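You operate a simulated robot arm through the tools that you are given. There is no shell and no other tool. Be economical: measure what you need, move in short steps, check, and stop when the job is done.

Carry out the task below with a simulated robot arm. There is one attempt and no reset: what you move stays moved.

TASK
Move the cane stake from the blue pot to the yellow pot and turn its leaves toward the patio door.
Fine: the gauge goes from the yellow pot to its holder first; slide pot and saucer along toward the blue pot, which stays put.
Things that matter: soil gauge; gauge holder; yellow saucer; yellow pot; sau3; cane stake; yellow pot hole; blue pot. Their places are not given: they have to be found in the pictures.

It is judged by the outcome, as a careful person would: the job done as asked, and still so three seconds after it is handed in. It fails if anything else is knocked over, pushed out of place, dropped, spilled or broken.

THE ROBOT
A 7-joint arm with a two-finger parallel gripper, fixed in place. Base frame: the origin is at the foot of the arm, x ahead of it, y to its left, z up; the work surface is at about z = 78. Lengths are in cm, angles in rad, forces in N, time in s.
With the tool pointing down near the work surface it reaches from about 22 to 68 cm from the base axis. Its first joint turns from -1.152 to 1.152 rad. Payload 2.4 kg.
Tool frame: the origin (TCP) lies between the finger pads and is the grasp point; the fingertips stand 3 cm ahead of it; z points along the fingers, y is the line along which they close. The gripper opens to 9.4 cm. The fingers are 2.8 cm wide and 1 cm thick; the gripper's body (5 by 9.6 cm) begins 5.5 cm behind the TCP.
Orientation is that of the tool frame in the base frame, as a unit quaternion [w, x, y, z]. With the fingers straight down and closing along the base's y, the tool's x points along the base's -x, its y along +y and its z along -z.

THE INTERFACE
- The arm moves only by the tool play_rows. Its argument "rows" is one flat list of numbers, 7 for each row, row after row: the shift along the tool's x, y, z in cm, then the turn, a rotation vector about the tool's x, y, z in rad, then the finger opening in cm, from 0 to 9.4. In form: [tx, ty, tz, wx, wy, wz, fingers, tx, ty, tz, wx, wy, wz, fingers, ...]. A call has 1 to 12 rows; each row shifts and turns the commanded pose from where the row before left it, along the tool's axes as they then stand. A row lasts 0.2 s, in which the tool goes at most 5 cm and 0.15 rad; a call with a longer step from one row to the next is refused whole, and so is a gripper value outside its range. A pose out of reach is approached as far as the arm can. The call stops where the force on the tool passes 70 N (or 10 N more than at its start, if that is more) or the arm is blocked; 0.2 s more then pass. The fingers move at their own pace (about 15.3 cm/s each) and stop on an object; they squeeze with about 43 N. The grip force told is the motor's: it shows also when the fingers shut on nothing. Time passes only in rows, and 0.2 s behind the last, so rows that do not move let the fingers close. It gives the time, the measured TCP pose, the force on the tool (base axes), the opening and the grip force at its end, in the units of the frame above (readings bear some noise), and new pictures: "views" is both (left out), scene, wrist or none.
- Cameras (640 x 400 px; columns grow to the right, rows downward): "scene" is fixed at [4.18, 47.36, 145.07]; the picture's right is [-0.74, -0.68, 0.00], its down [-0.33, 0.36, -0.88] and it looks along [0.59, -0.64, -0.48] (base axes); focal length 312 px, centre (320, 200). "wrist" rides on the gripper at [-3.7, 0, -5.8] in the tool frame; the picture's right is [0.00, -1.00, 0.00], its down [0.97, 0.00, -0.24] and it looks along [0.24, 0.00, 0.97] (tool axes); focal length 218 px, centre (320, 200).
- pixel_to_xyz(camera, pixels): there is no depth. For up to 12 entries [column, row, z] of the newest picture of that camera ("zoom" is the newest enlarged one), the place [x, y] in the base frame at which the ray of that pixel passes the height z, good to about 0.2 cm. No time passes.
- zoom(camera, box): a new picture of the part [left, top, right, bottom] of that camera's present view, enlarged. No time passes.
- job_done(): hands the job in; it is judged then, once.

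Work in short steps. Measure before you move; look again where a grasp or a placing could have gone wrong, and mend it. You have 80 turns and 120 pictures in all, the two below and enlarged ones among them. Open the gripper and draw the arm clear of the work before you hand the job in, unless the task says otherwise; then end with one line.

The tools are called as a command line: name --argument value ..., lists and objects as JSON in quotes. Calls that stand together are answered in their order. play_rows: Moves the arm, as the interface text tells. Its arguments: {"type":"object","properties":{"rows":{"type":"array","items":{"type":"number"}},"views":{"type":"string","enum":["both","scene","wrist","none"]}},"required":["rows"]} The other tools are called the same way: pixel_to_xyz (camera, pixels) gives the place at which the rays of pixels pass given heights; zoom (camera, box) takes an enlarged picture of a part of a camera's view; job_done () hands the job in.

At the start:

```text
clock: 0.0
ee_pos: [45.05, 1.27, 126.08]
tool_rot: [0.001, 0.001, 1.0, 0.0]
contact_force: [0.7, -0.9, 0.2]
width: 9.4
grasp_force: 0.0
```

scene: 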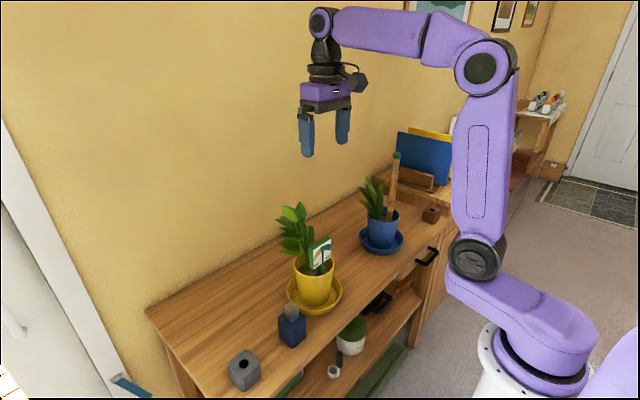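
wrist: 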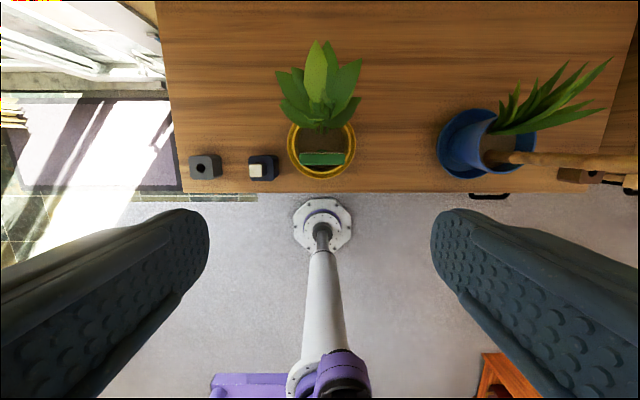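

I'll look closely at the objects first.

zoom --camera "scene" --box '[210, 180, 370, 400]'

zoom --camera "scene" --box '[330, 130, 470, 270]'

zoom --camera "wrist" --box '[160, 20, 400, 200]'

zoom --camera "wrist" --box '[400, 40, 640, 210]'

```text
1.82 times, centred on (290, 290) of scene
```

zoom: 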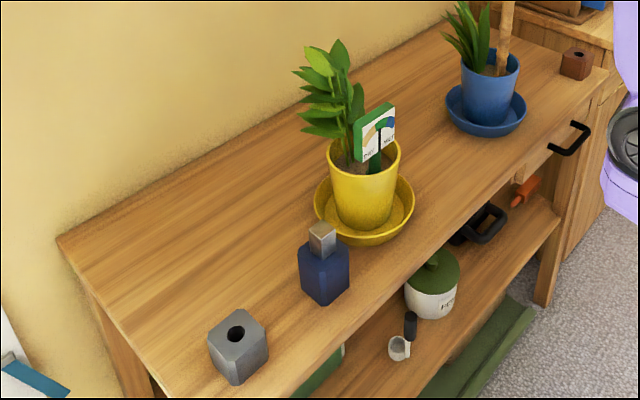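

```text
2.86 times, centred on (400, 200) of scene
```

zoom: 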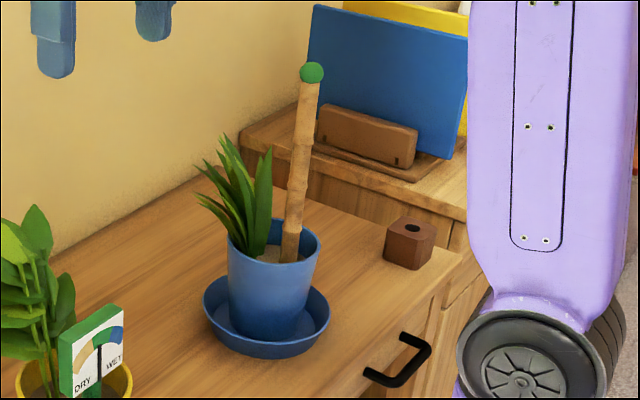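

```text
2.22 times, centred on (280, 110) of wrist
```

zoom: 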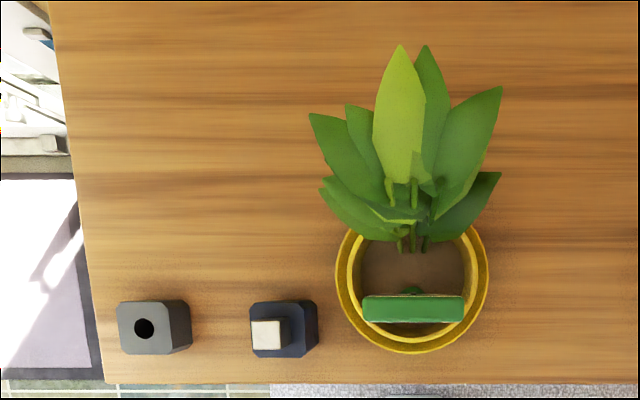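

```text
2.35 times, centred on (520, 125) of wrist
```

zoom: 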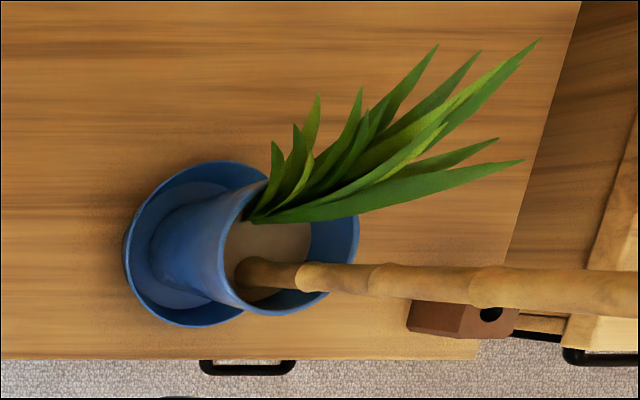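

Two holed blocks exist (grey at wrist (204,166), brown at (575,175)). I'll measure main items.

pixel_to_xyz --camera "wrist" --pixels '[[201, 168, 83], [263, 168, 83], [321, 150, 88], [321, 157, 95], [288, 150, 79.5], [356, 150, 79.5], [477, 142, 79.5], [438, 142, 79.5], [490, 150, 88], [185, 192, 78], [615, 165, 78], [160, 5, 78]]'

pixel_to_xyz --camera "scene" --pixels '[[244, 361, 83], [315, 297, 79], [288, 292, 79.5], [343, 293, 79.5], [382, 241, 79], [360, 235, 79.5], [404, 240, 79.5], [431, 210, 82], [397, 156, 110], [387, 215, 88], [395, 213, 88], [314, 275, 88]]'

zoom --camera "wrist" --box '[260, 120, 380, 195]'

```text
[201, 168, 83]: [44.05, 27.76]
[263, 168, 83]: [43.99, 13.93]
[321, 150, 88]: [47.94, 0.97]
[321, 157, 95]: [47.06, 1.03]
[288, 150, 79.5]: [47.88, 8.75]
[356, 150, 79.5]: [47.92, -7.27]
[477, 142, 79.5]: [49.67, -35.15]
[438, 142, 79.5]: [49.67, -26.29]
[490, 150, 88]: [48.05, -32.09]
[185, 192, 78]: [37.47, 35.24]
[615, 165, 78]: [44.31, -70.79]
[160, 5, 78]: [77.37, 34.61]
```

```text
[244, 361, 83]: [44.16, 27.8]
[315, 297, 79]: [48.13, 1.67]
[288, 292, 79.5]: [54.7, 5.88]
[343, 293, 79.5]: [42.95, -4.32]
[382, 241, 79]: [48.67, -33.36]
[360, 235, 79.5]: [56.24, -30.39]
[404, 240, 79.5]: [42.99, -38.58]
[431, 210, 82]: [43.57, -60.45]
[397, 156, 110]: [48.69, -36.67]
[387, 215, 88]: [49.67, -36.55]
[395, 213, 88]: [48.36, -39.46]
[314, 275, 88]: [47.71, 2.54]
```

```text
5.33 times, centred on (320, 158) of wrist
```

zoom: 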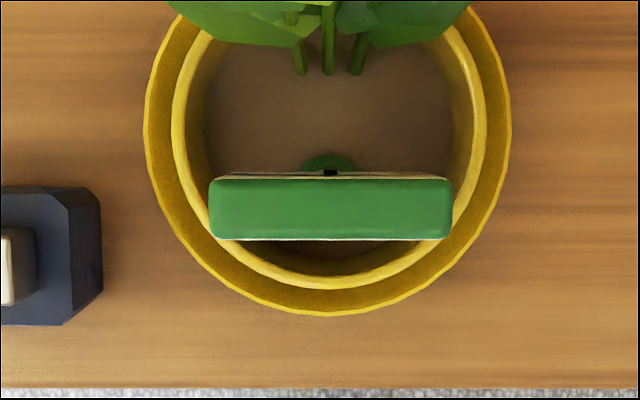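

Grey block is within reach and near the yellow pot, brown one is out of reach; grey is the likely holder. Triangulate the gauge's dial top and stake top, plus rims.

pixel_to_xyz --camera "scene" --pixels '[[309.5, 251, 94], [309.5, 251, 98], [330, 237, 94], [330, 237, 98], [310.3, 270, 90], [310.3, 270, 94], [244, 361, 82], [244, 361, 84], [292, 307, 86], [292, 307, 88], [397, 154, 108], [397, 154, 112]]'

pixel_to_xyz --camera "wrist" --pixels '[[299, 160, 94], [299, 160, 98], [345, 160, 94], [345, 160, 98], [204, 165, 82], [204, 165, 84], [278, 165, 78], [278, 165, 84], [292, 150, 88], [350, 150, 88], [292, 150, 90], [350, 150, 90]]'

zoom --camera "wrist" --box '[170, 130, 300, 210]'

```text
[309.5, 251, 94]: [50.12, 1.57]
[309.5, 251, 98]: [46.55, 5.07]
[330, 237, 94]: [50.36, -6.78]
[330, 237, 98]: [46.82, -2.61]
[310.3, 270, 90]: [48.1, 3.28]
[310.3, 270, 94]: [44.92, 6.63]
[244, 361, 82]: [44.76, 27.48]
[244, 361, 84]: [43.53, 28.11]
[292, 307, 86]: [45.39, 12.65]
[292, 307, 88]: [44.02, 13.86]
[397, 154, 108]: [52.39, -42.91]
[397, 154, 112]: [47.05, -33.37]
```

```text
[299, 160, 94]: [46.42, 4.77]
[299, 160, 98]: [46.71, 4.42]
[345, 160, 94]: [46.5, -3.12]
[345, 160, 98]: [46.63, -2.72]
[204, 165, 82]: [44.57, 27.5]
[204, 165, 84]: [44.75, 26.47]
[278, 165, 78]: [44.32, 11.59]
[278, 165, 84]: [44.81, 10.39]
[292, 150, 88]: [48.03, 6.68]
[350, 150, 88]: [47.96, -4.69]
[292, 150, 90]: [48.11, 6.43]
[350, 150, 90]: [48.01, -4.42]
```

```text
4.92 times, centred on (235, 170) of wrist
```

zoom: 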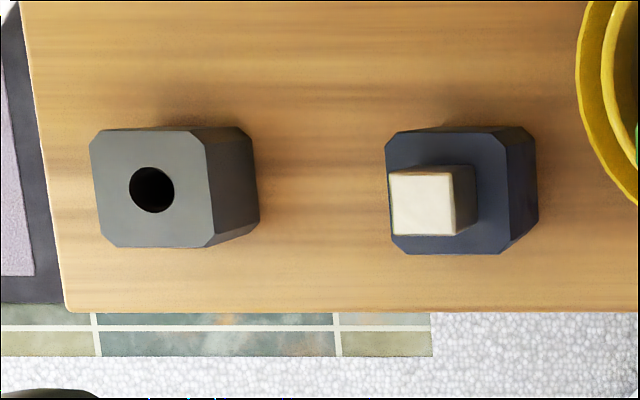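

Dial top ≈ (46.7, 0.9, 98), 7.2 cm wide in y. Move above it for a closer look.

play_rows --rows '[-0.4, -0.1, 4.5, 0, 0, 0, 9.4, -0.4, -0.1, 4.5, 0, 0, 0, 9.4, -0.4, -0.1, 4.5, 0, 0, 0, 9.4, -0.3, 0, 4.0, 0, 0, 0, 9.4]'

zoom --camera "scene" --box '[240, 140, 400, 240]'

```text
clock: 1.0
ee_pos: [46.56, 1.03, 108.65]
tool_rot: [0.0, 0.0, 1.0, 0.002]
contact_force: [-0.3, -0.9, -0.3]
width: 9.4
grasp_force: 0.1
```

scene: 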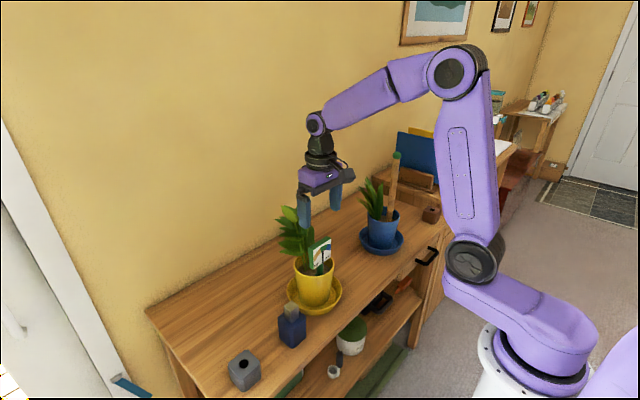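
wrist: 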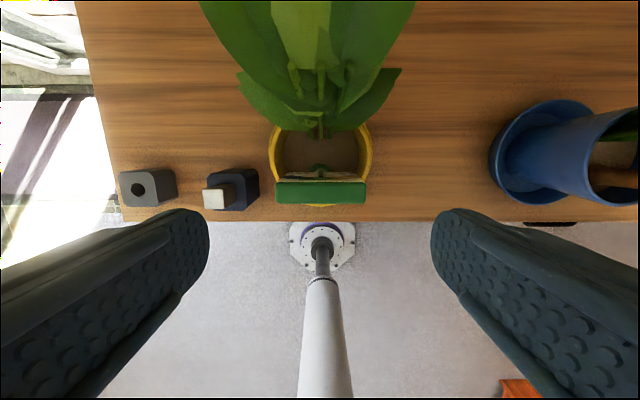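

```text
4.00 times, centred on (320, 190) of scene
```

zoom: 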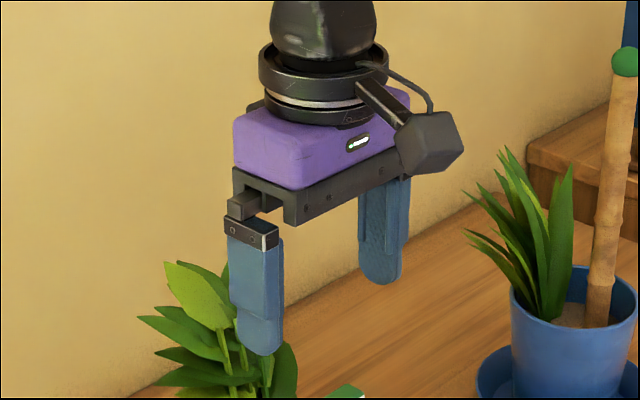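

pixel_to_xyz --camera "wrist" --pixels '[[275, 182, 98], [366, 182, 98], [275, 203, 98], [366, 203, 98], [320, 170, 90], [320, 135, 89], [320, 205, 89], [272, 155, 89], [372, 155, 89]]'

zoom --camera "wrist" --box '[240, 110, 400, 210]'

zoom --camera "scene" --box '[260, 190, 380, 320]'

```text
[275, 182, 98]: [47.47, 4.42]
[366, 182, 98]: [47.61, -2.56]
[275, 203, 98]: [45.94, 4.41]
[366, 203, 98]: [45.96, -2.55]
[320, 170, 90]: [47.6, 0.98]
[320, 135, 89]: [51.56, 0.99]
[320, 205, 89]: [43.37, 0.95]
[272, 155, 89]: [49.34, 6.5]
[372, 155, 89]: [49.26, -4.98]
```

```text
4.00 times, centred on (320, 160) of wrist
```

zoom: 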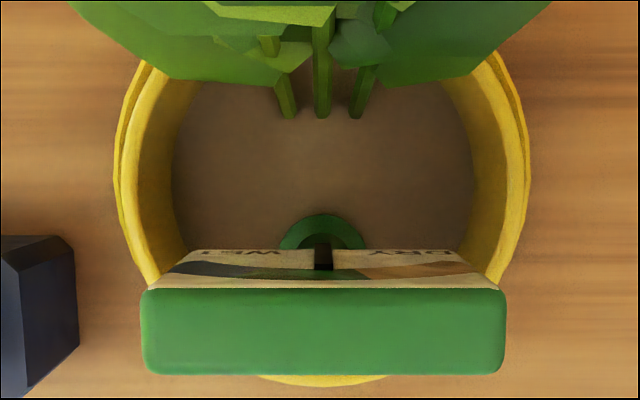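

```text
3.08 times, centred on (320, 255) of scene
```

zoom: 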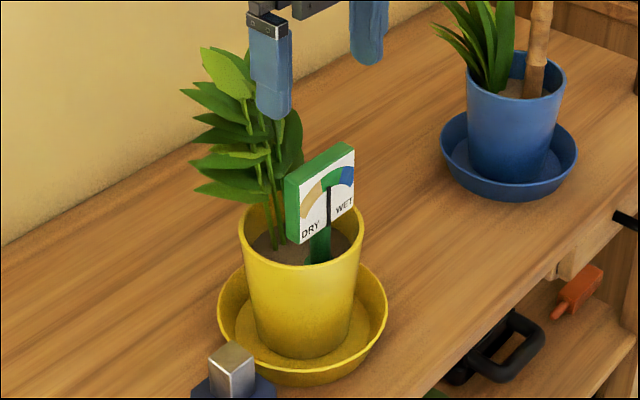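

Dial centre ≈ (46.75, 0.95), z 92–98, vertical. Descend and close across its width.

play_rows --rows '[-0.2, -0.08, 3.5, 0, 0, 0, 9.4, 0, 0, 3.5, 0, 0, 0, 9.4, 0, 0, 3.3, 0, 0, 0, 9.4, 0, 0, 3.0, 0, 0, 0, 9.4]'

```text
clock: 2.0
ee_pos: [46.63, 1.01, 95.27]
tool_rot: [0.001, 0.0, 1.0, 0.0]
contact_force: [-0.5, 0.2, -0.2]
width: 9.41
grasp_force: 0.1
```

scene: 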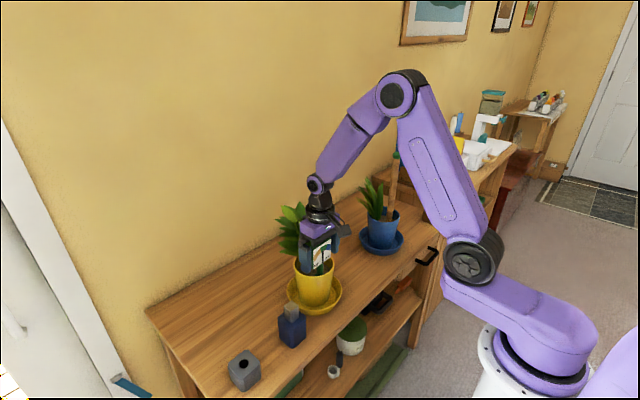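
wrist: 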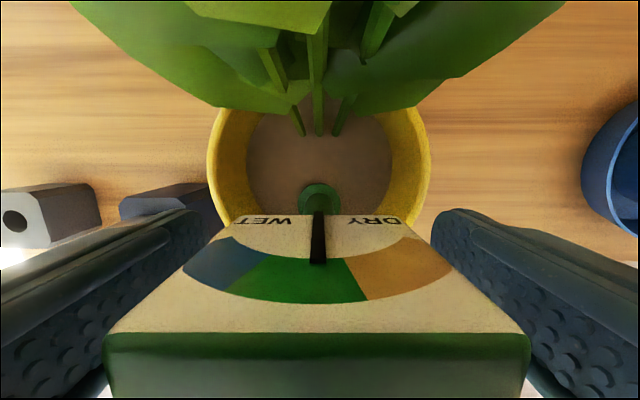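

The dial is between the fingers. Close, then lift gradually.

play_rows --rows '[0, 0, 0, 0, 0, 0, 6.5, 0, 0, 0, 0, 0, 0, 6.0, 0, 0, 0, 0, 0, 0, 6.0]' --views "none"

play_rows --rows '[0, 0, -1.5, 0, 0, 0, 6.0, 0, 0, -2, 0, 0, 0, 6.0, 0, 0, -3, 0, 0, 0, 6.0, 0, 0, -3, 0, 0, 0, 6.0, 0, 0, -3, 0, 0, 0, 6.0, 0, 0, -3, 0, 0, 0, 6.0]'

```text
clock: 2.8
ee_pos: [46.94, 1.04, 95.3]
tool_rot: [0.0, 0.001, 1.0, 0.001]
contact_force: [-1.2, -0.1, -0.2]
width: 6.96
grasp_force: 42.2
```

```text
clock: 4.2
ee_pos: [46.82, 0.97, 110.9]
tool_rot: [0.0, 0.0, 1.0, 0.001]
contact_force: [-0.6, 0.6, -0.6]
width: 6.94
grasp_force: 42.8
```

scene: 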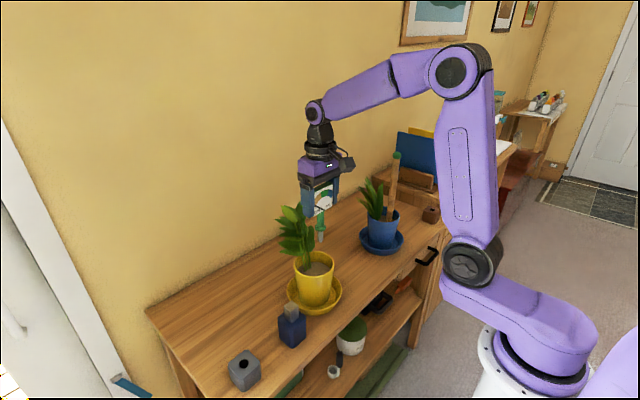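
wrist: 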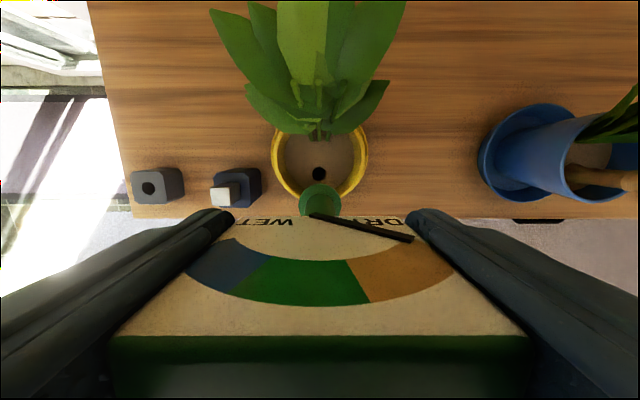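

Gauge is out (needle swung to DRY); the hole shows at wrist (319,174). Zoom to measure the probe, the soil hole and the holder.

zoom --camera "scene" --box '[270, 170, 370, 310]'

zoom --camera "wrist" --box '[240, 120, 400, 220]'

zoom --camera "scene" --box '[205, 335, 285, 400]'

pixel_to_xyz --camera "wrist" --pixels '[[319, 174, 86], [319, 174, 88], [148, 188, 83], [272, 160, 89], [368, 160, 89]]'

```text
2.86 times, centred on (320, 240) of scene
```

zoom: 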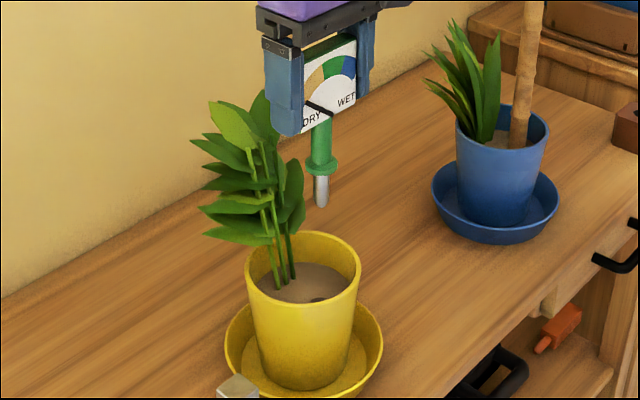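

```text
4.00 times, centred on (320, 170) of wrist
```

zoom: 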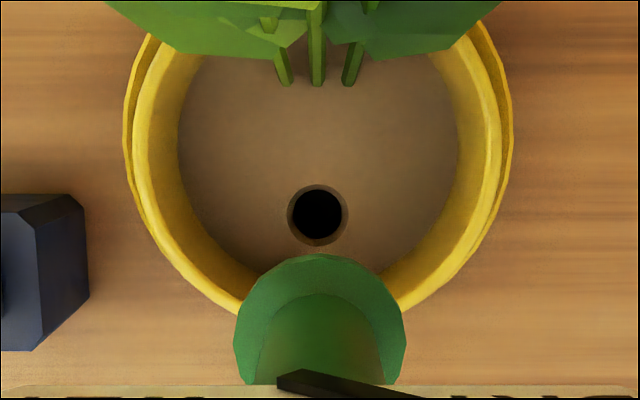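

```text
6.15 times, centred on (245, 368) of scene
```

zoom: 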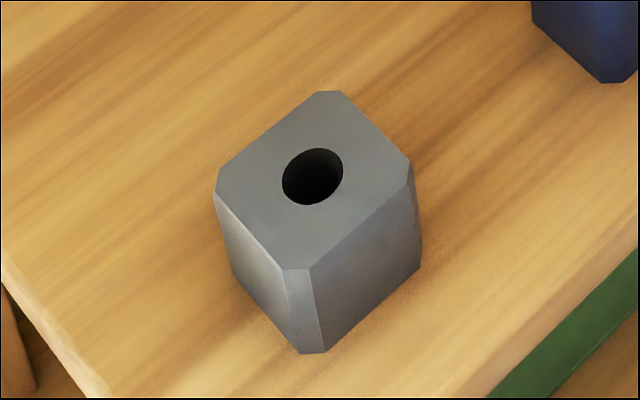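

```text
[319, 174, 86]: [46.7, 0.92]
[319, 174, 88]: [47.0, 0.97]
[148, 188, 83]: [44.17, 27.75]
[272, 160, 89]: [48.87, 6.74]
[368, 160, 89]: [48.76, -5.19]
```

pixel_to_xyz --camera "scene" --pixels '[[320, 241.7, 98], [320, 241.7, 100], [320, 241.7, 102], [320.3, 231, 102], [320.3, 231, 104], [320, 268, 86]]'

play_rows --rows '[0.2, 4.5, 0, 0, 0, 0, 6.0, 0.5, 4.5, 0, 0, 0, 0, 6.0, 0.5, 4.5, 0, 0, 0, 0, 6.0, 0.5, 4.5, 0, 0, 0, 0, 6.0, 0.5, 4.5, 0, 0, 0, 0, 6.0, 0.5, 4.3, 0, 0, 0, 0, 6.0, 0, 0, 0, 0, 0, 0, 6.0]'

```text
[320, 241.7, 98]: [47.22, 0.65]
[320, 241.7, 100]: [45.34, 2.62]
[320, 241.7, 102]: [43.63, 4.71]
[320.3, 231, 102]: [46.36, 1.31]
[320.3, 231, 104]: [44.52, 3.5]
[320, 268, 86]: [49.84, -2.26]
```

```text
clock: 5.8
ee_pos: [43.97, 27.96, 111.02]
tool_rot: [-0.001, 0.0, 1.0, 0.001]
contact_force: [0.1, -0.2, -1.0]
width: 6.96
grasp_force: 43.4
```

scene: 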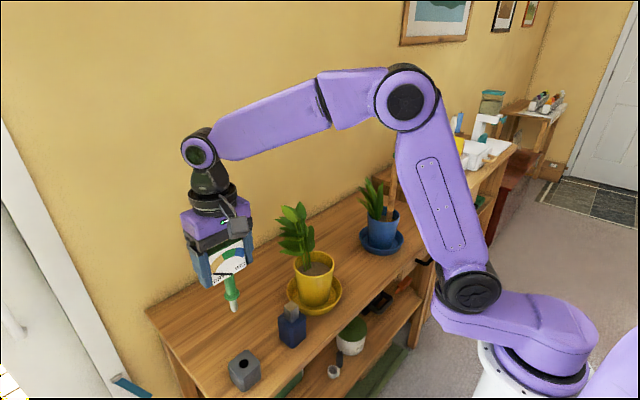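
wrist: 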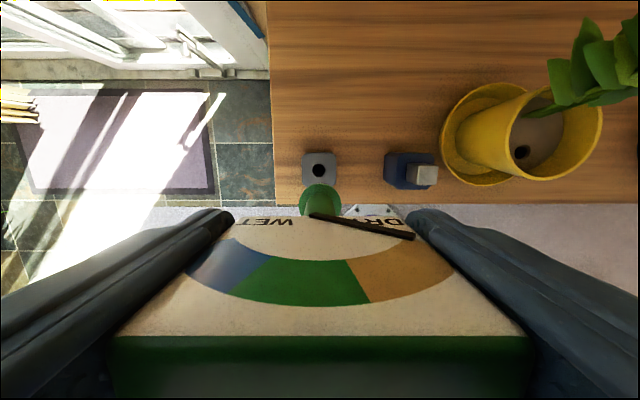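

Patio door confirmed on the +y side. Re-measure the hole from here.

zoom --camera "wrist" --box '[270, 130, 370, 220]'

pixel_to_xyz --camera "wrist" --pixels '[[318.5, 170, 83], [318.5, 171, 83]]'

zoom --camera "scene" --box '[180, 260, 300, 400]'

```text
4.44 times, centred on (320, 175) of wrist
```

zoom: 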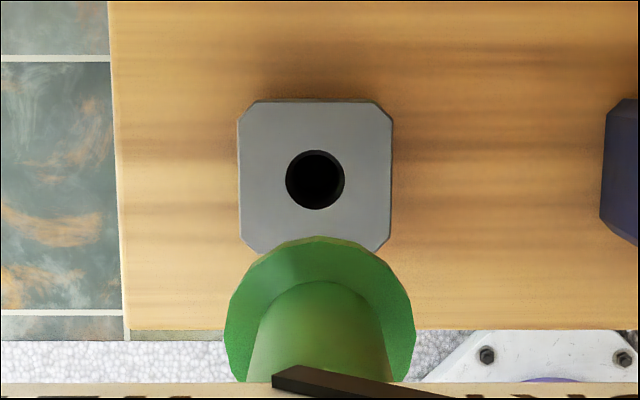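

```text
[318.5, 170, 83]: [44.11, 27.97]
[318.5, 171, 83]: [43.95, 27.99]
```

```text
2.86 times, centred on (240, 330) of scene
```

zoom: 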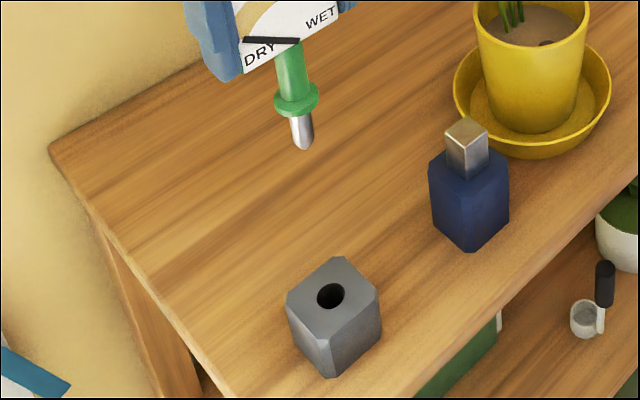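

play_rows --rows '[0, 0, 4, 0, 0, 0, 6.0, 0, 0, 4, 0, 0, 0, 6.0, 0, 0, 3, 0, 0, 0, 6.0, 0, 0, 2.5, 0, 0, 0, 6.0, 0, 0, 0, 0, 0, 0, 6.0]'

zoom --camera "scene" --box '[200, 310, 290, 400]'

zoom --camera "wrist" --box '[270, 130, 370, 220]'

```text
clock: 7.0
ee_pos: [44.12, 27.76, 97.28]
tool_rot: [0.001, 0.0, 1.0, 0.001]
contact_force: [0.2, 0.5, -1.2]
width: 6.96
grasp_force: 43.4
```

scene: 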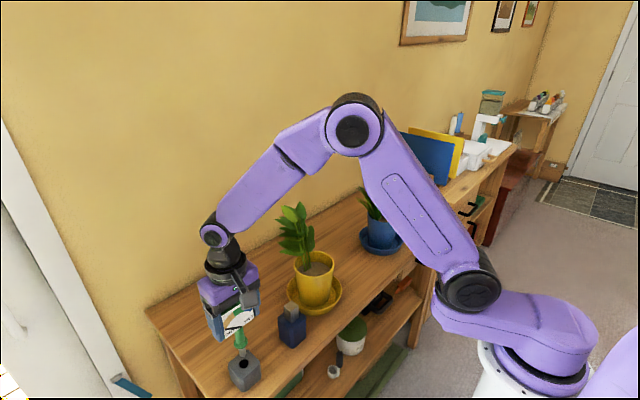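
wrist: 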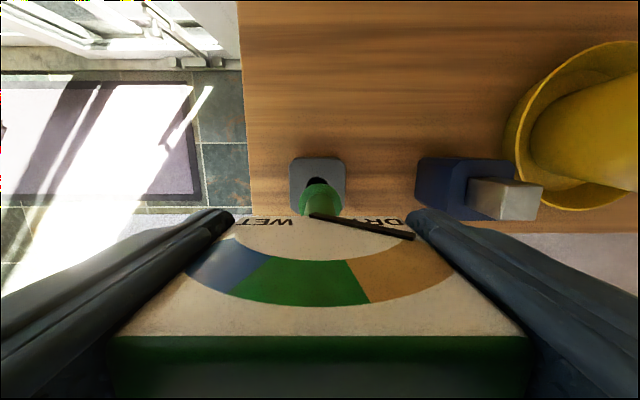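

```text
4.44 times, centred on (245, 355) of scene
```

zoom: 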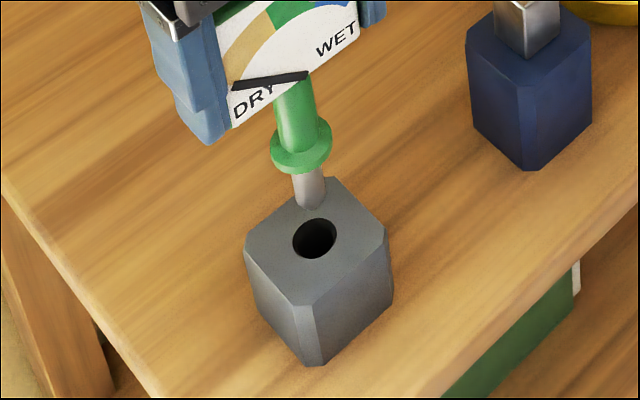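

```text
4.44 times, centred on (320, 175) of wrist
```

zoom: 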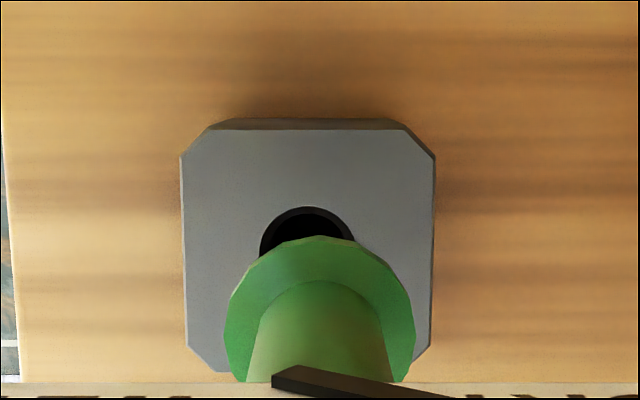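

pixel_to_xyz --camera "wrist" --pixels '[[317.1, 187, 83], [317.1, 182.5, 83]]'

pixel_to_xyz --camera "scene" --pixels '[[243.7, 363.5, 83], [242.7, 356, 84.7]]'

```text
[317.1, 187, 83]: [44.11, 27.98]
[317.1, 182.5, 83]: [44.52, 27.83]
```

```text
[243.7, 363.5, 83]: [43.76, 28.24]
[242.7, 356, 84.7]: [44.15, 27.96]
```

Aligned within ~0.2 cm. Nudge +0.1 y and lower slowly until the collar seats.

play_rows --rows '[0.05, 0.12, 1.2, 0, 0, 0, 6.0, 0, 0, 1.2, 0, 0, 0, 6.0, 0, 0, 1.0, 0, 0, 0, 6.0, 0, 0, 0.6, 0, 0, 0, 6.0]'

zoom --camera "scene" --box '[200, 310, 290, 400]'

```text
clock: 8.0
ee_pos: [43.98, 27.81, 93.29]
tool_rot: [-0.001, 0.001, 1.0, 0.001]
contact_force: [-0.4, 0.3, -0.8]
width: 6.95
grasp_force: 43.2
```

scene: 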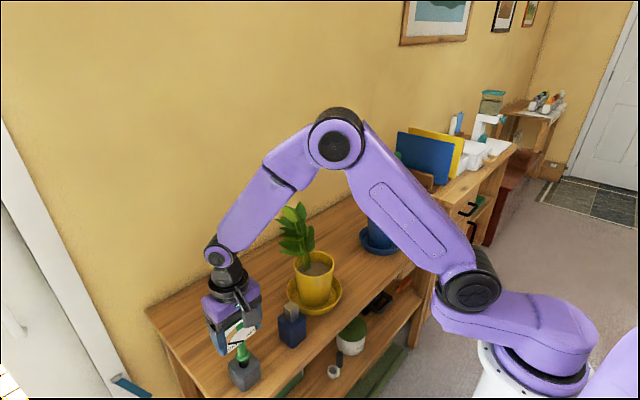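
wrist: 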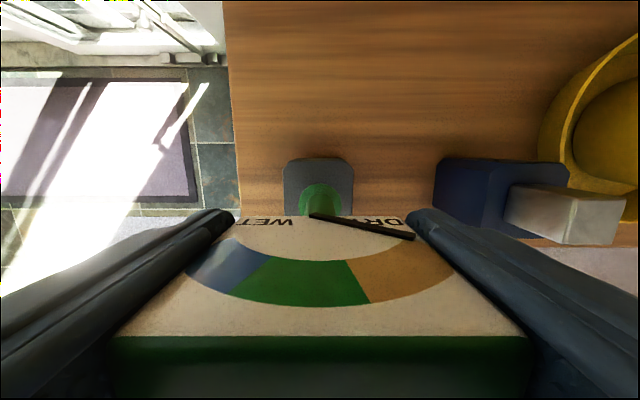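

```text
4.44 times, centred on (245, 355) of scene
```

zoom: 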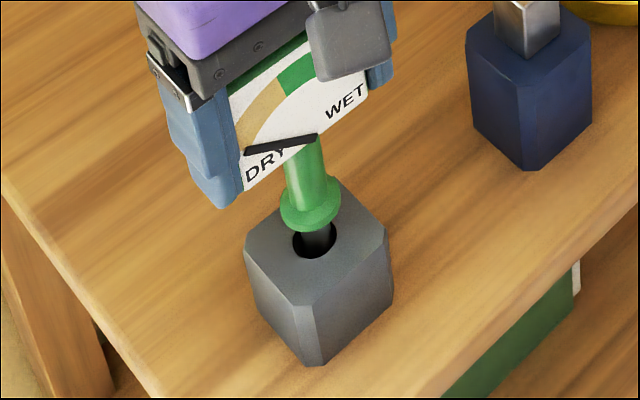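

Probe is in the hole; lower another ~1.3 cm in small steps.

play_rows --rows '[0, 0, 0.4, 0, 0, 0, 6.0, 0, 0, 0.3, 0, 0, 0, 6.0, 0, 0, 0.3, 0, 0, 0, 6.0]' --views "none"

zoom --camera "scene" --box '[200, 310, 290, 400]'

```text
clock: 8.8
ee_pos: [44.06, 27.98, 92.33]
tool_rot: [0.002, 0.0, 1.0, 0.001]
contact_force: [0.5, 0.2, -0.7]
width: 6.93
grasp_force: 42.9
```

```text
4.44 times, centred on (245, 355) of scene
```

zoom: 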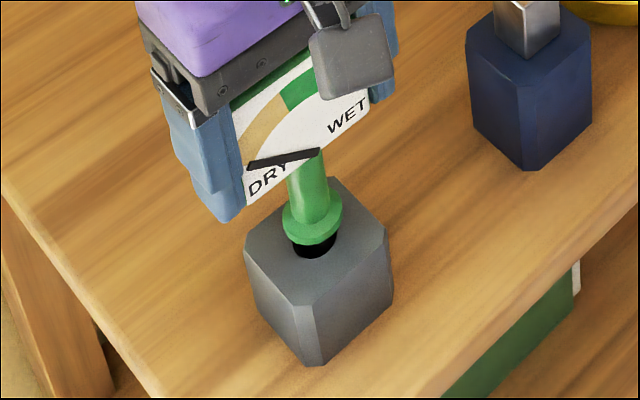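

play_rows --rows '[0, 0, 0.25, 0, 0, 0, 6.0, 0, 0, 0.2, 0, 0, 0, 6.0]' --views "none"

zoom --camera "scene" --box '[200, 310, 290, 400]'

```text
clock: 9.4
ee_pos: [44.12, 27.87, 91.94]
tool_rot: [0.0, 0.0, 1.0, 0.001]
contact_force: [-0.6, -0.4, -0.8]
width: 6.95
grasp_force: 42.8
```

```text
4.44 times, centred on (245, 355) of scene
```

zoom: 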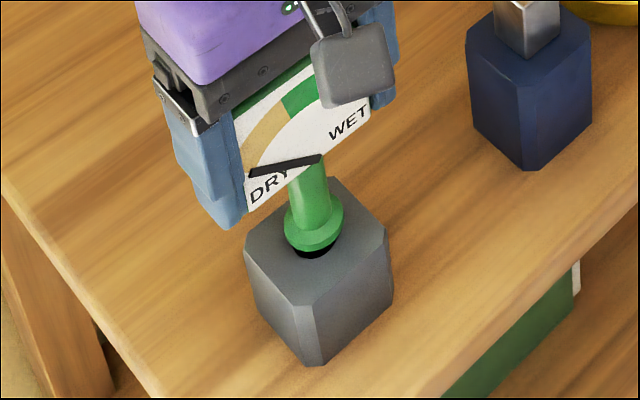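

play_rows --rows '[0, 0, 0.2, 0, 0, 0, 6.0, 0, 0, 0.15, 0, 0, 0, 6.0, 0, 0, 0.1, 0, 0, 0, 6.0]' --views "none"

zoom --camera "scene" --box '[200, 310, 290, 400]'

```text
clock: 10.2
ee_pos: [44.04, 27.79, 91.38]
tool_rot: [0.0, 0.0, 1.0, 0.001]
contact_force: [-0.8, 0.6, -0.9]
width: 6.93
grasp_force: 43.2
```

```text
4.44 times, centred on (245, 355) of scene
```

zoom: 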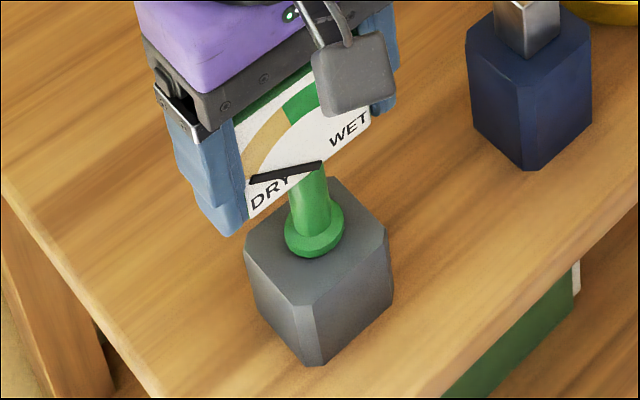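

Nearly seated, no contact force yet. A bit more until the force shows.

play_rows --rows '[0, 0, 0.1, 0, 0, 0, 6.0, 0, 0, 0.1, 0, 0, 0, 6.0]' --views "none"

```text
clock: 10.8
ee_pos: [43.9, 27.91, 91.33]
tool_rot: [0.001, 0.0, 1.0, 0.001]
contact_force: [0.9, 0.3, -0.8]
width: 6.95
grasp_force: 42.9
```

play_rows --rows '[0, 0, 0.1, 0, 0, 0, 6.0, 0, 0, 0.1, 0, 0, 0, 6.0]' --views "none"

zoom --camera "scene" --box '[200, 310, 290, 400]'

```text
clock: 11.4
ee_pos: [44.01, 27.82, 91.0]
tool_rot: [0.001, 0.0, 1.0, 0.002]
contact_force: [-0.5, 0.4, -0.9]
width: 6.94
grasp_force: 43.2
```

```text
4.44 times, centred on (245, 355) of scene
```

zoom: 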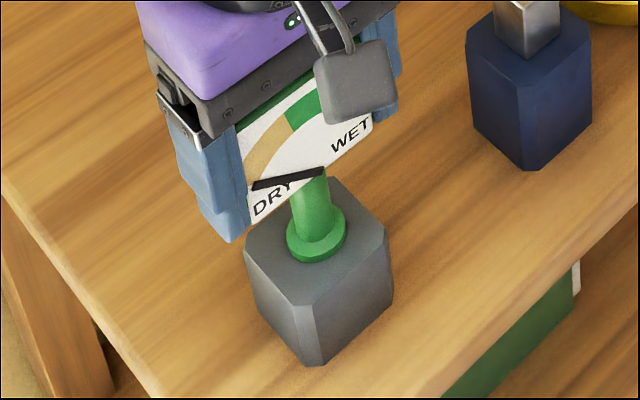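

play_rows --rows '[0, 0, 0.1, 0, 0, 0, 6.0, 0, 0, 0.1, 0, 0, 0, 6.0]' --views "none"

zoom --camera "scene" --box '[220, 330, 270, 385]'

```text
clock: 12.0
ee_pos: [43.99, 27.89, 91.04]
tool_rot: [0.001, 0.0, 1.0, 0.001]
contact_force: [-3.0, -1.6, 14.3]
width: 6.93
grasp_force: 42.9
```

```text
7.27 times, centred on (245, 358) of scene
```

zoom: 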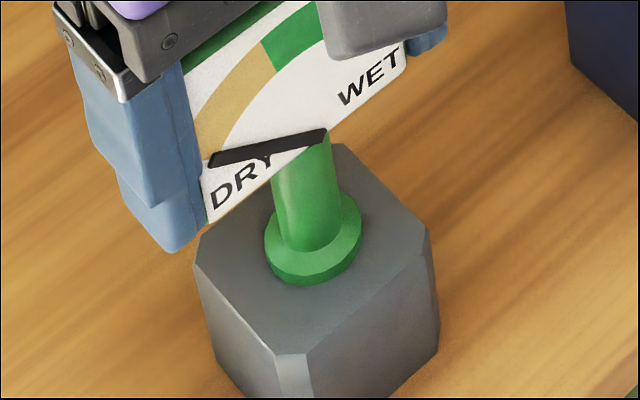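

Seated (14 N). Ease off, open, and rise.

play_rows --rows '[0, 0, -0.1, 0, 0, 0, 6.0, 0, 0, 0, 0, 0, 0, 7.6, 0, 0, 0, 0, 0, 0, 9.4, 0, 0, 0, 0, 0, 0, 9.4, 0, 0, -3, 0, 0, 0, 9.4, 0, 0, -4, 0, 0, 0, 9.4, 0, 0, -4.5, 0, 0, 0, 9.4, 0, 0, -4.5, 0, 0, 0, 9.4, 0, 0, -4.5, 0, 0, 0, 9.4]'

zoom --camera "scene" --box '[200, 240, 360, 400]'

zoom --camera "wrist" --box '[300, 60, 640, 220]'

```text
clock: 14.0
ee_pos: [43.98, 27.71, 111.48]
tool_rot: [0.0, 0.0, 1.0, 0.0]
contact_force: [-0.4, -0.3, 0.4]
width: 9.41
grasp_force: 0.0
```

scene: 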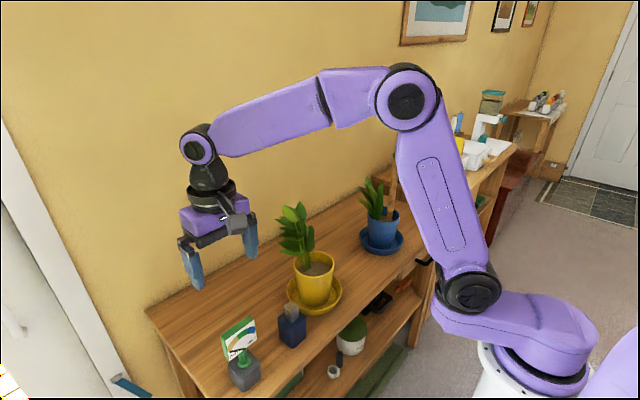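
wrist: 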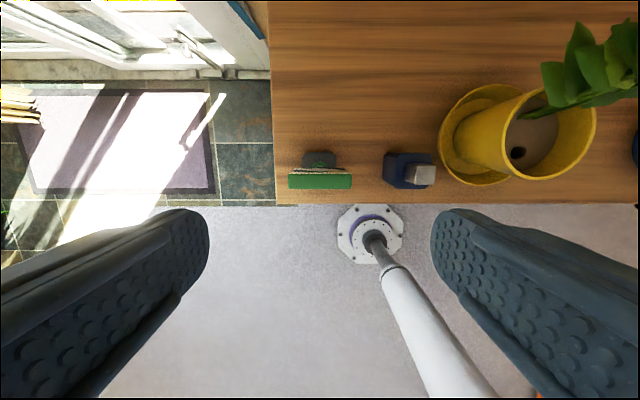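

```text
2.50 times, centred on (280, 320) of scene
```

zoom: 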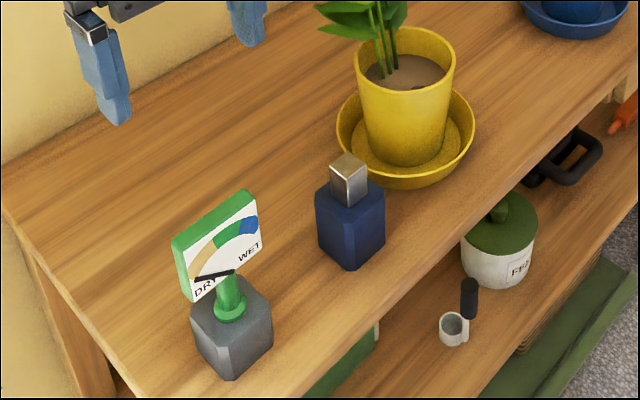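

```text
1.88 times, centred on (470, 140) of wrist
```

zoom: 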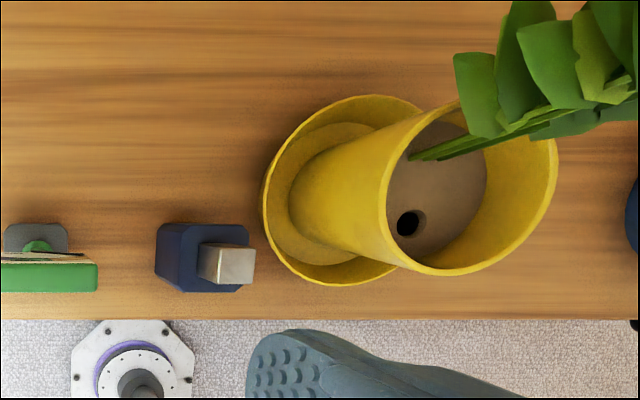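

Gauge is well seated. Next: slide the saucer. I'll grip the saucer's −y rim with the tool leaning away from the pot and pull. Travel to the free space between pots first.

play_rows --rows '[0, -4.0, -2, 0, 0, 0, 9.4, 0, -4.7, 0, 0, 0, 0, 9.4, 0, -4.7, 0, 0, 0, 0, 6, 0, -4.7, 0, 0, 0, 0, 5, 0, -4.7, 0, 0, 0, 0, 4, 0, -4.7, 0, 0, 0, 0, 3, -1.0, -4.7, 0, 0, 0, 0, 3, -1.0, -4.7, 0, 0, 0, 0, 3, -1.0, -4.5, 1.5, 0, 0, 0, 3, -1.0, 0, 3.5, 0, 0, 0, 3]'

zoom --camera "scene" --box '[270, 230, 360, 330]'

zoom --camera "wrist" --box '[80, 60, 320, 220]'

```text
clock: 16.2
ee_pos: [48.01, -13.7, 108.49]
tool_rot: [0.002, 0.0, 1.0, 0.001]
contact_force: [0.2, 0.4, -0.3]
width: 2.98
grasp_force: 0.0
```

scene: 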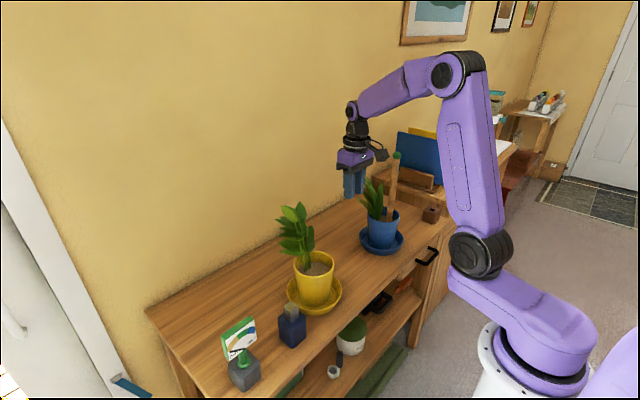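
wrist: 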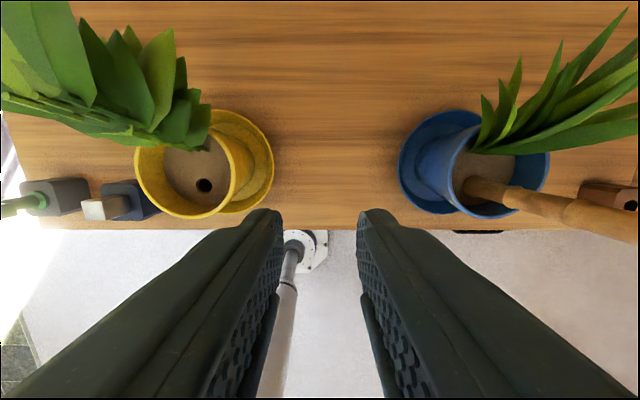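

```text
4.00 times, centred on (315, 280) of scene
```

zoom: 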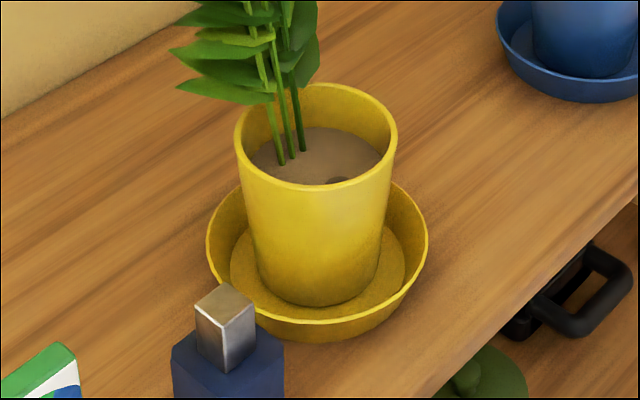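

```text
2.50 times, centred on (200, 140) of wrist
```

zoom: 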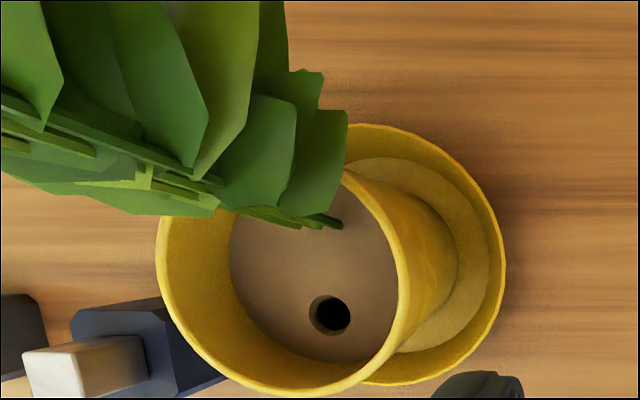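

pixel_to_xyz --camera "wrist" --pixels '[[274.4, 163.2, 80.3], [274.4, 163.2, 81], [268, 163, 78.5], [235, 165, 89], [235, 165, 91], [134, 172, 89], [134, 172, 91], [203.6, 185.8, 87], [203.6, 185.8, 88], [399, 165, 80.3]]'

pixel_to_xyz --camera "scene" --pixels '[[341.7, 290, 80.3], [341.7, 290, 81], [288, 287, 80.3], [315, 310.5, 80.3], [315, 315.8, 78], [334.2, 271, 89], [334.2, 271, 91], [294.7, 268, 89], [294.7, 268, 91], [315, 251, 89], [315, 251, 91], [315, 276.5, 90]]'

```text
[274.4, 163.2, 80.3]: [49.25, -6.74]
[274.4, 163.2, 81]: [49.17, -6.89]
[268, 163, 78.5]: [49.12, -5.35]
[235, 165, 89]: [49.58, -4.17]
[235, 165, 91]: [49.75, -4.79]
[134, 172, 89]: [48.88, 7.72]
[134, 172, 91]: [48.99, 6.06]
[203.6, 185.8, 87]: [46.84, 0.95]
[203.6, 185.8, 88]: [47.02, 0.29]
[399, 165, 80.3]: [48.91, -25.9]
```

```text
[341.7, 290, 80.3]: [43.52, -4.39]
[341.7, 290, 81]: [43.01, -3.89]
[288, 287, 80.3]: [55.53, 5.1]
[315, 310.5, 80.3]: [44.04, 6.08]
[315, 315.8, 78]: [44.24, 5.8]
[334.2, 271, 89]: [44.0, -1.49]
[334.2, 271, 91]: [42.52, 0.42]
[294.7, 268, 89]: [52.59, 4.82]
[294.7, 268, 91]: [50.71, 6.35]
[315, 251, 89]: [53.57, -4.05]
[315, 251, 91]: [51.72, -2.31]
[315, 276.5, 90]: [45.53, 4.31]
```

Saucer ≈ centre (49.1, 0.95), rim r≈7.7 at z≈80.3, flaring wall; blue saucer's edge at y≈−25.9. Tilt the tool 0.5 rad and go to a standoff at the −y rim.

play_rows --rows '[0, 0, 0, -0.125, 0, 0, 1.6, 0, 0, 0, -0.125, 0, 0, 1.6, 0, 0, 0, -0.125, 0, 0, 1.6, 0, 0, 0, -0.125, 0, 0, 1.6, -0.22, -1.49, 4.06, 0, 0, 0, 1.6, -0.22, -1.49, 4.06, 0, 0, 0, 1.6, -0.22, -1.49, 4.06, 0, 0, 0, 1.6, -0.22, -1.49, 4.06, 0, 0, 0, 1.6, -0.22, -1.49, 4.06, 0, 0, 0, 1.6]'

zoom --camera "scene" --box '[270, 200, 400, 330]'

```text
clock: 18.2
ee_pos: [49.13, -10.31, 86.93]
tool_rot: [0.0, -0.001, 0.969, 0.248]
contact_force: [-0.4, -0.2, 1.4]
width: 1.61
grasp_force: 0.0
```

scene: 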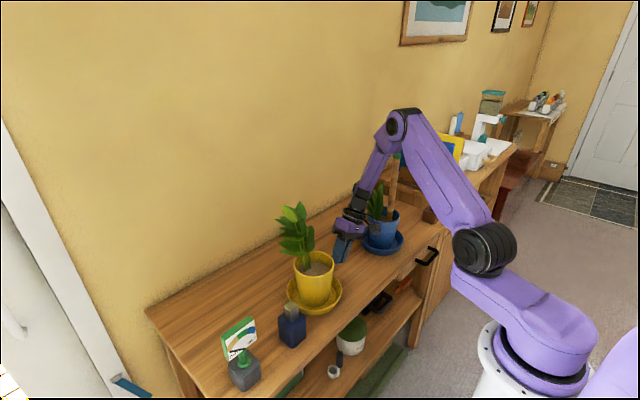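
wrist: 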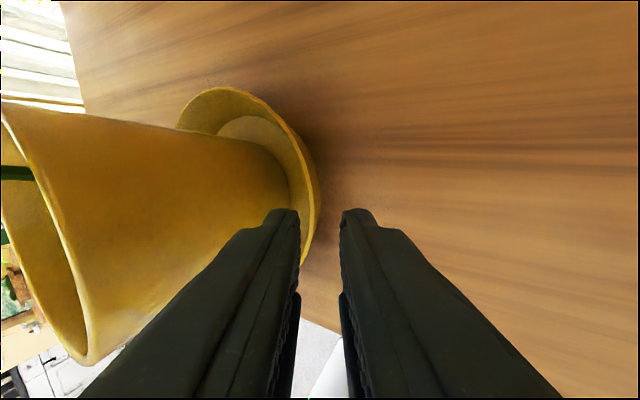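

```text
3.08 times, centred on (335, 265) of scene
```

zoom: 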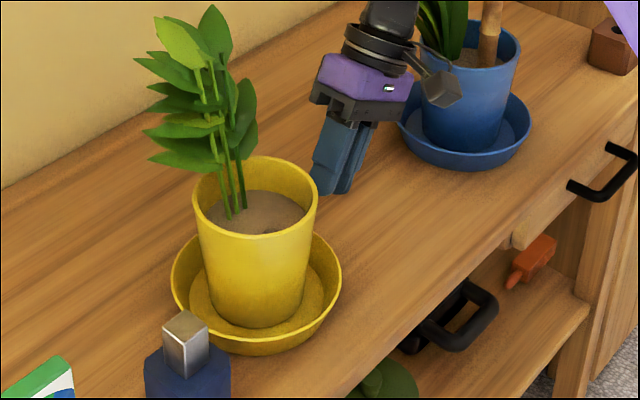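

The rim lies on the mid-plane between the fingers (column ~319). Advance along the tool axis.

play_rows --rows '[0, 0, 2.0, 0, 0, 0, 1.6, 0, 0, 1.5, 0, 0, 0, 1.6, 0, 0, 1.0, 0, 0, 0, 1.6, 0, 0, 0.5, 0, 0, 0, 1.6]' --views "wrist"

zoom --camera "scene" --box '[280, 230, 380, 330]'

```text
clock: 19.2
ee_pos: [49.31, -8.55, 83.27]
tool_rot: [0.004, 0.002, 0.968, 0.25]
contact_force: [-7.0, 0.1, 17.3]
width: 2.1
grasp_force: 4.6
stopped in row 4: the force on the tool passed its limit (the readings are from after the stop); the commanded pose is now the measured one
```

wrist: 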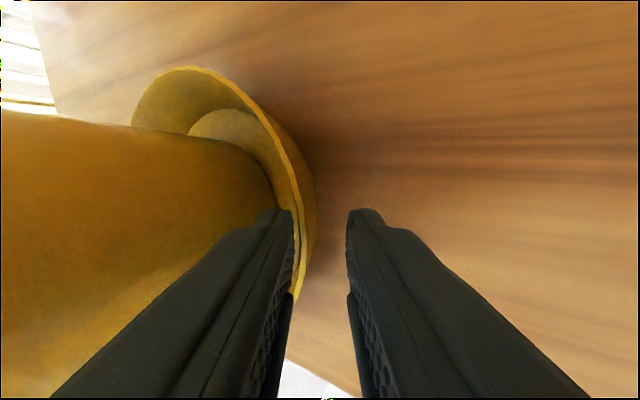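

```text
4.00 times, centred on (330, 280) of scene
```

zoom: 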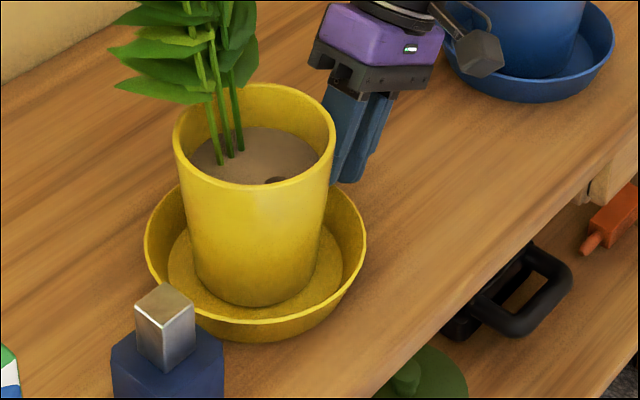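

Inner finger touched the rim edge; the gap must shift toward the pot. Back off, open to 2.8, shift 0.5 cm inward and advance gently.

play_rows --rows '[0, 0, -0.7, 0, 0, 0, 1.8, 0, 0, 0, 0, 0, 0, 2.8, 0, 0.5, 0, 0, 0, 0, 2.8, 0, 0, 0.7, 0, 0, 0, 2.8, 0, 0, 0.6, 0, 0, 0, 2.8, 0, 0, 0.4, 0, 0, 0, 2.8]' --views "wrist"

zoom --camera "scene" --box '[290, 240, 380, 320]'

```text
clock: 20.6
ee_pos: [49.29, -7.51, 82.5]
tool_rot: [0.004, 0.003, 0.968, 0.249]
contact_force: [0.0, -0.4, 1.1]
width: 2.78
grasp_force: 0.0
```

wrist: 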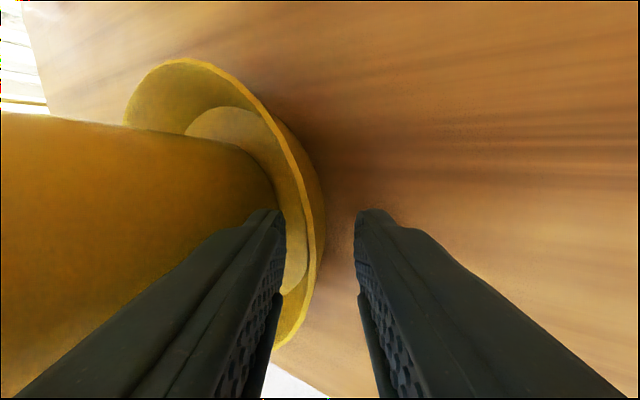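

```text
5.00 times, centred on (335, 280) of scene
```

zoom: 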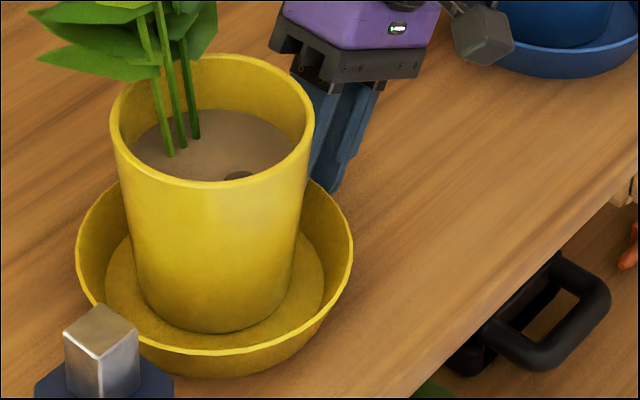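

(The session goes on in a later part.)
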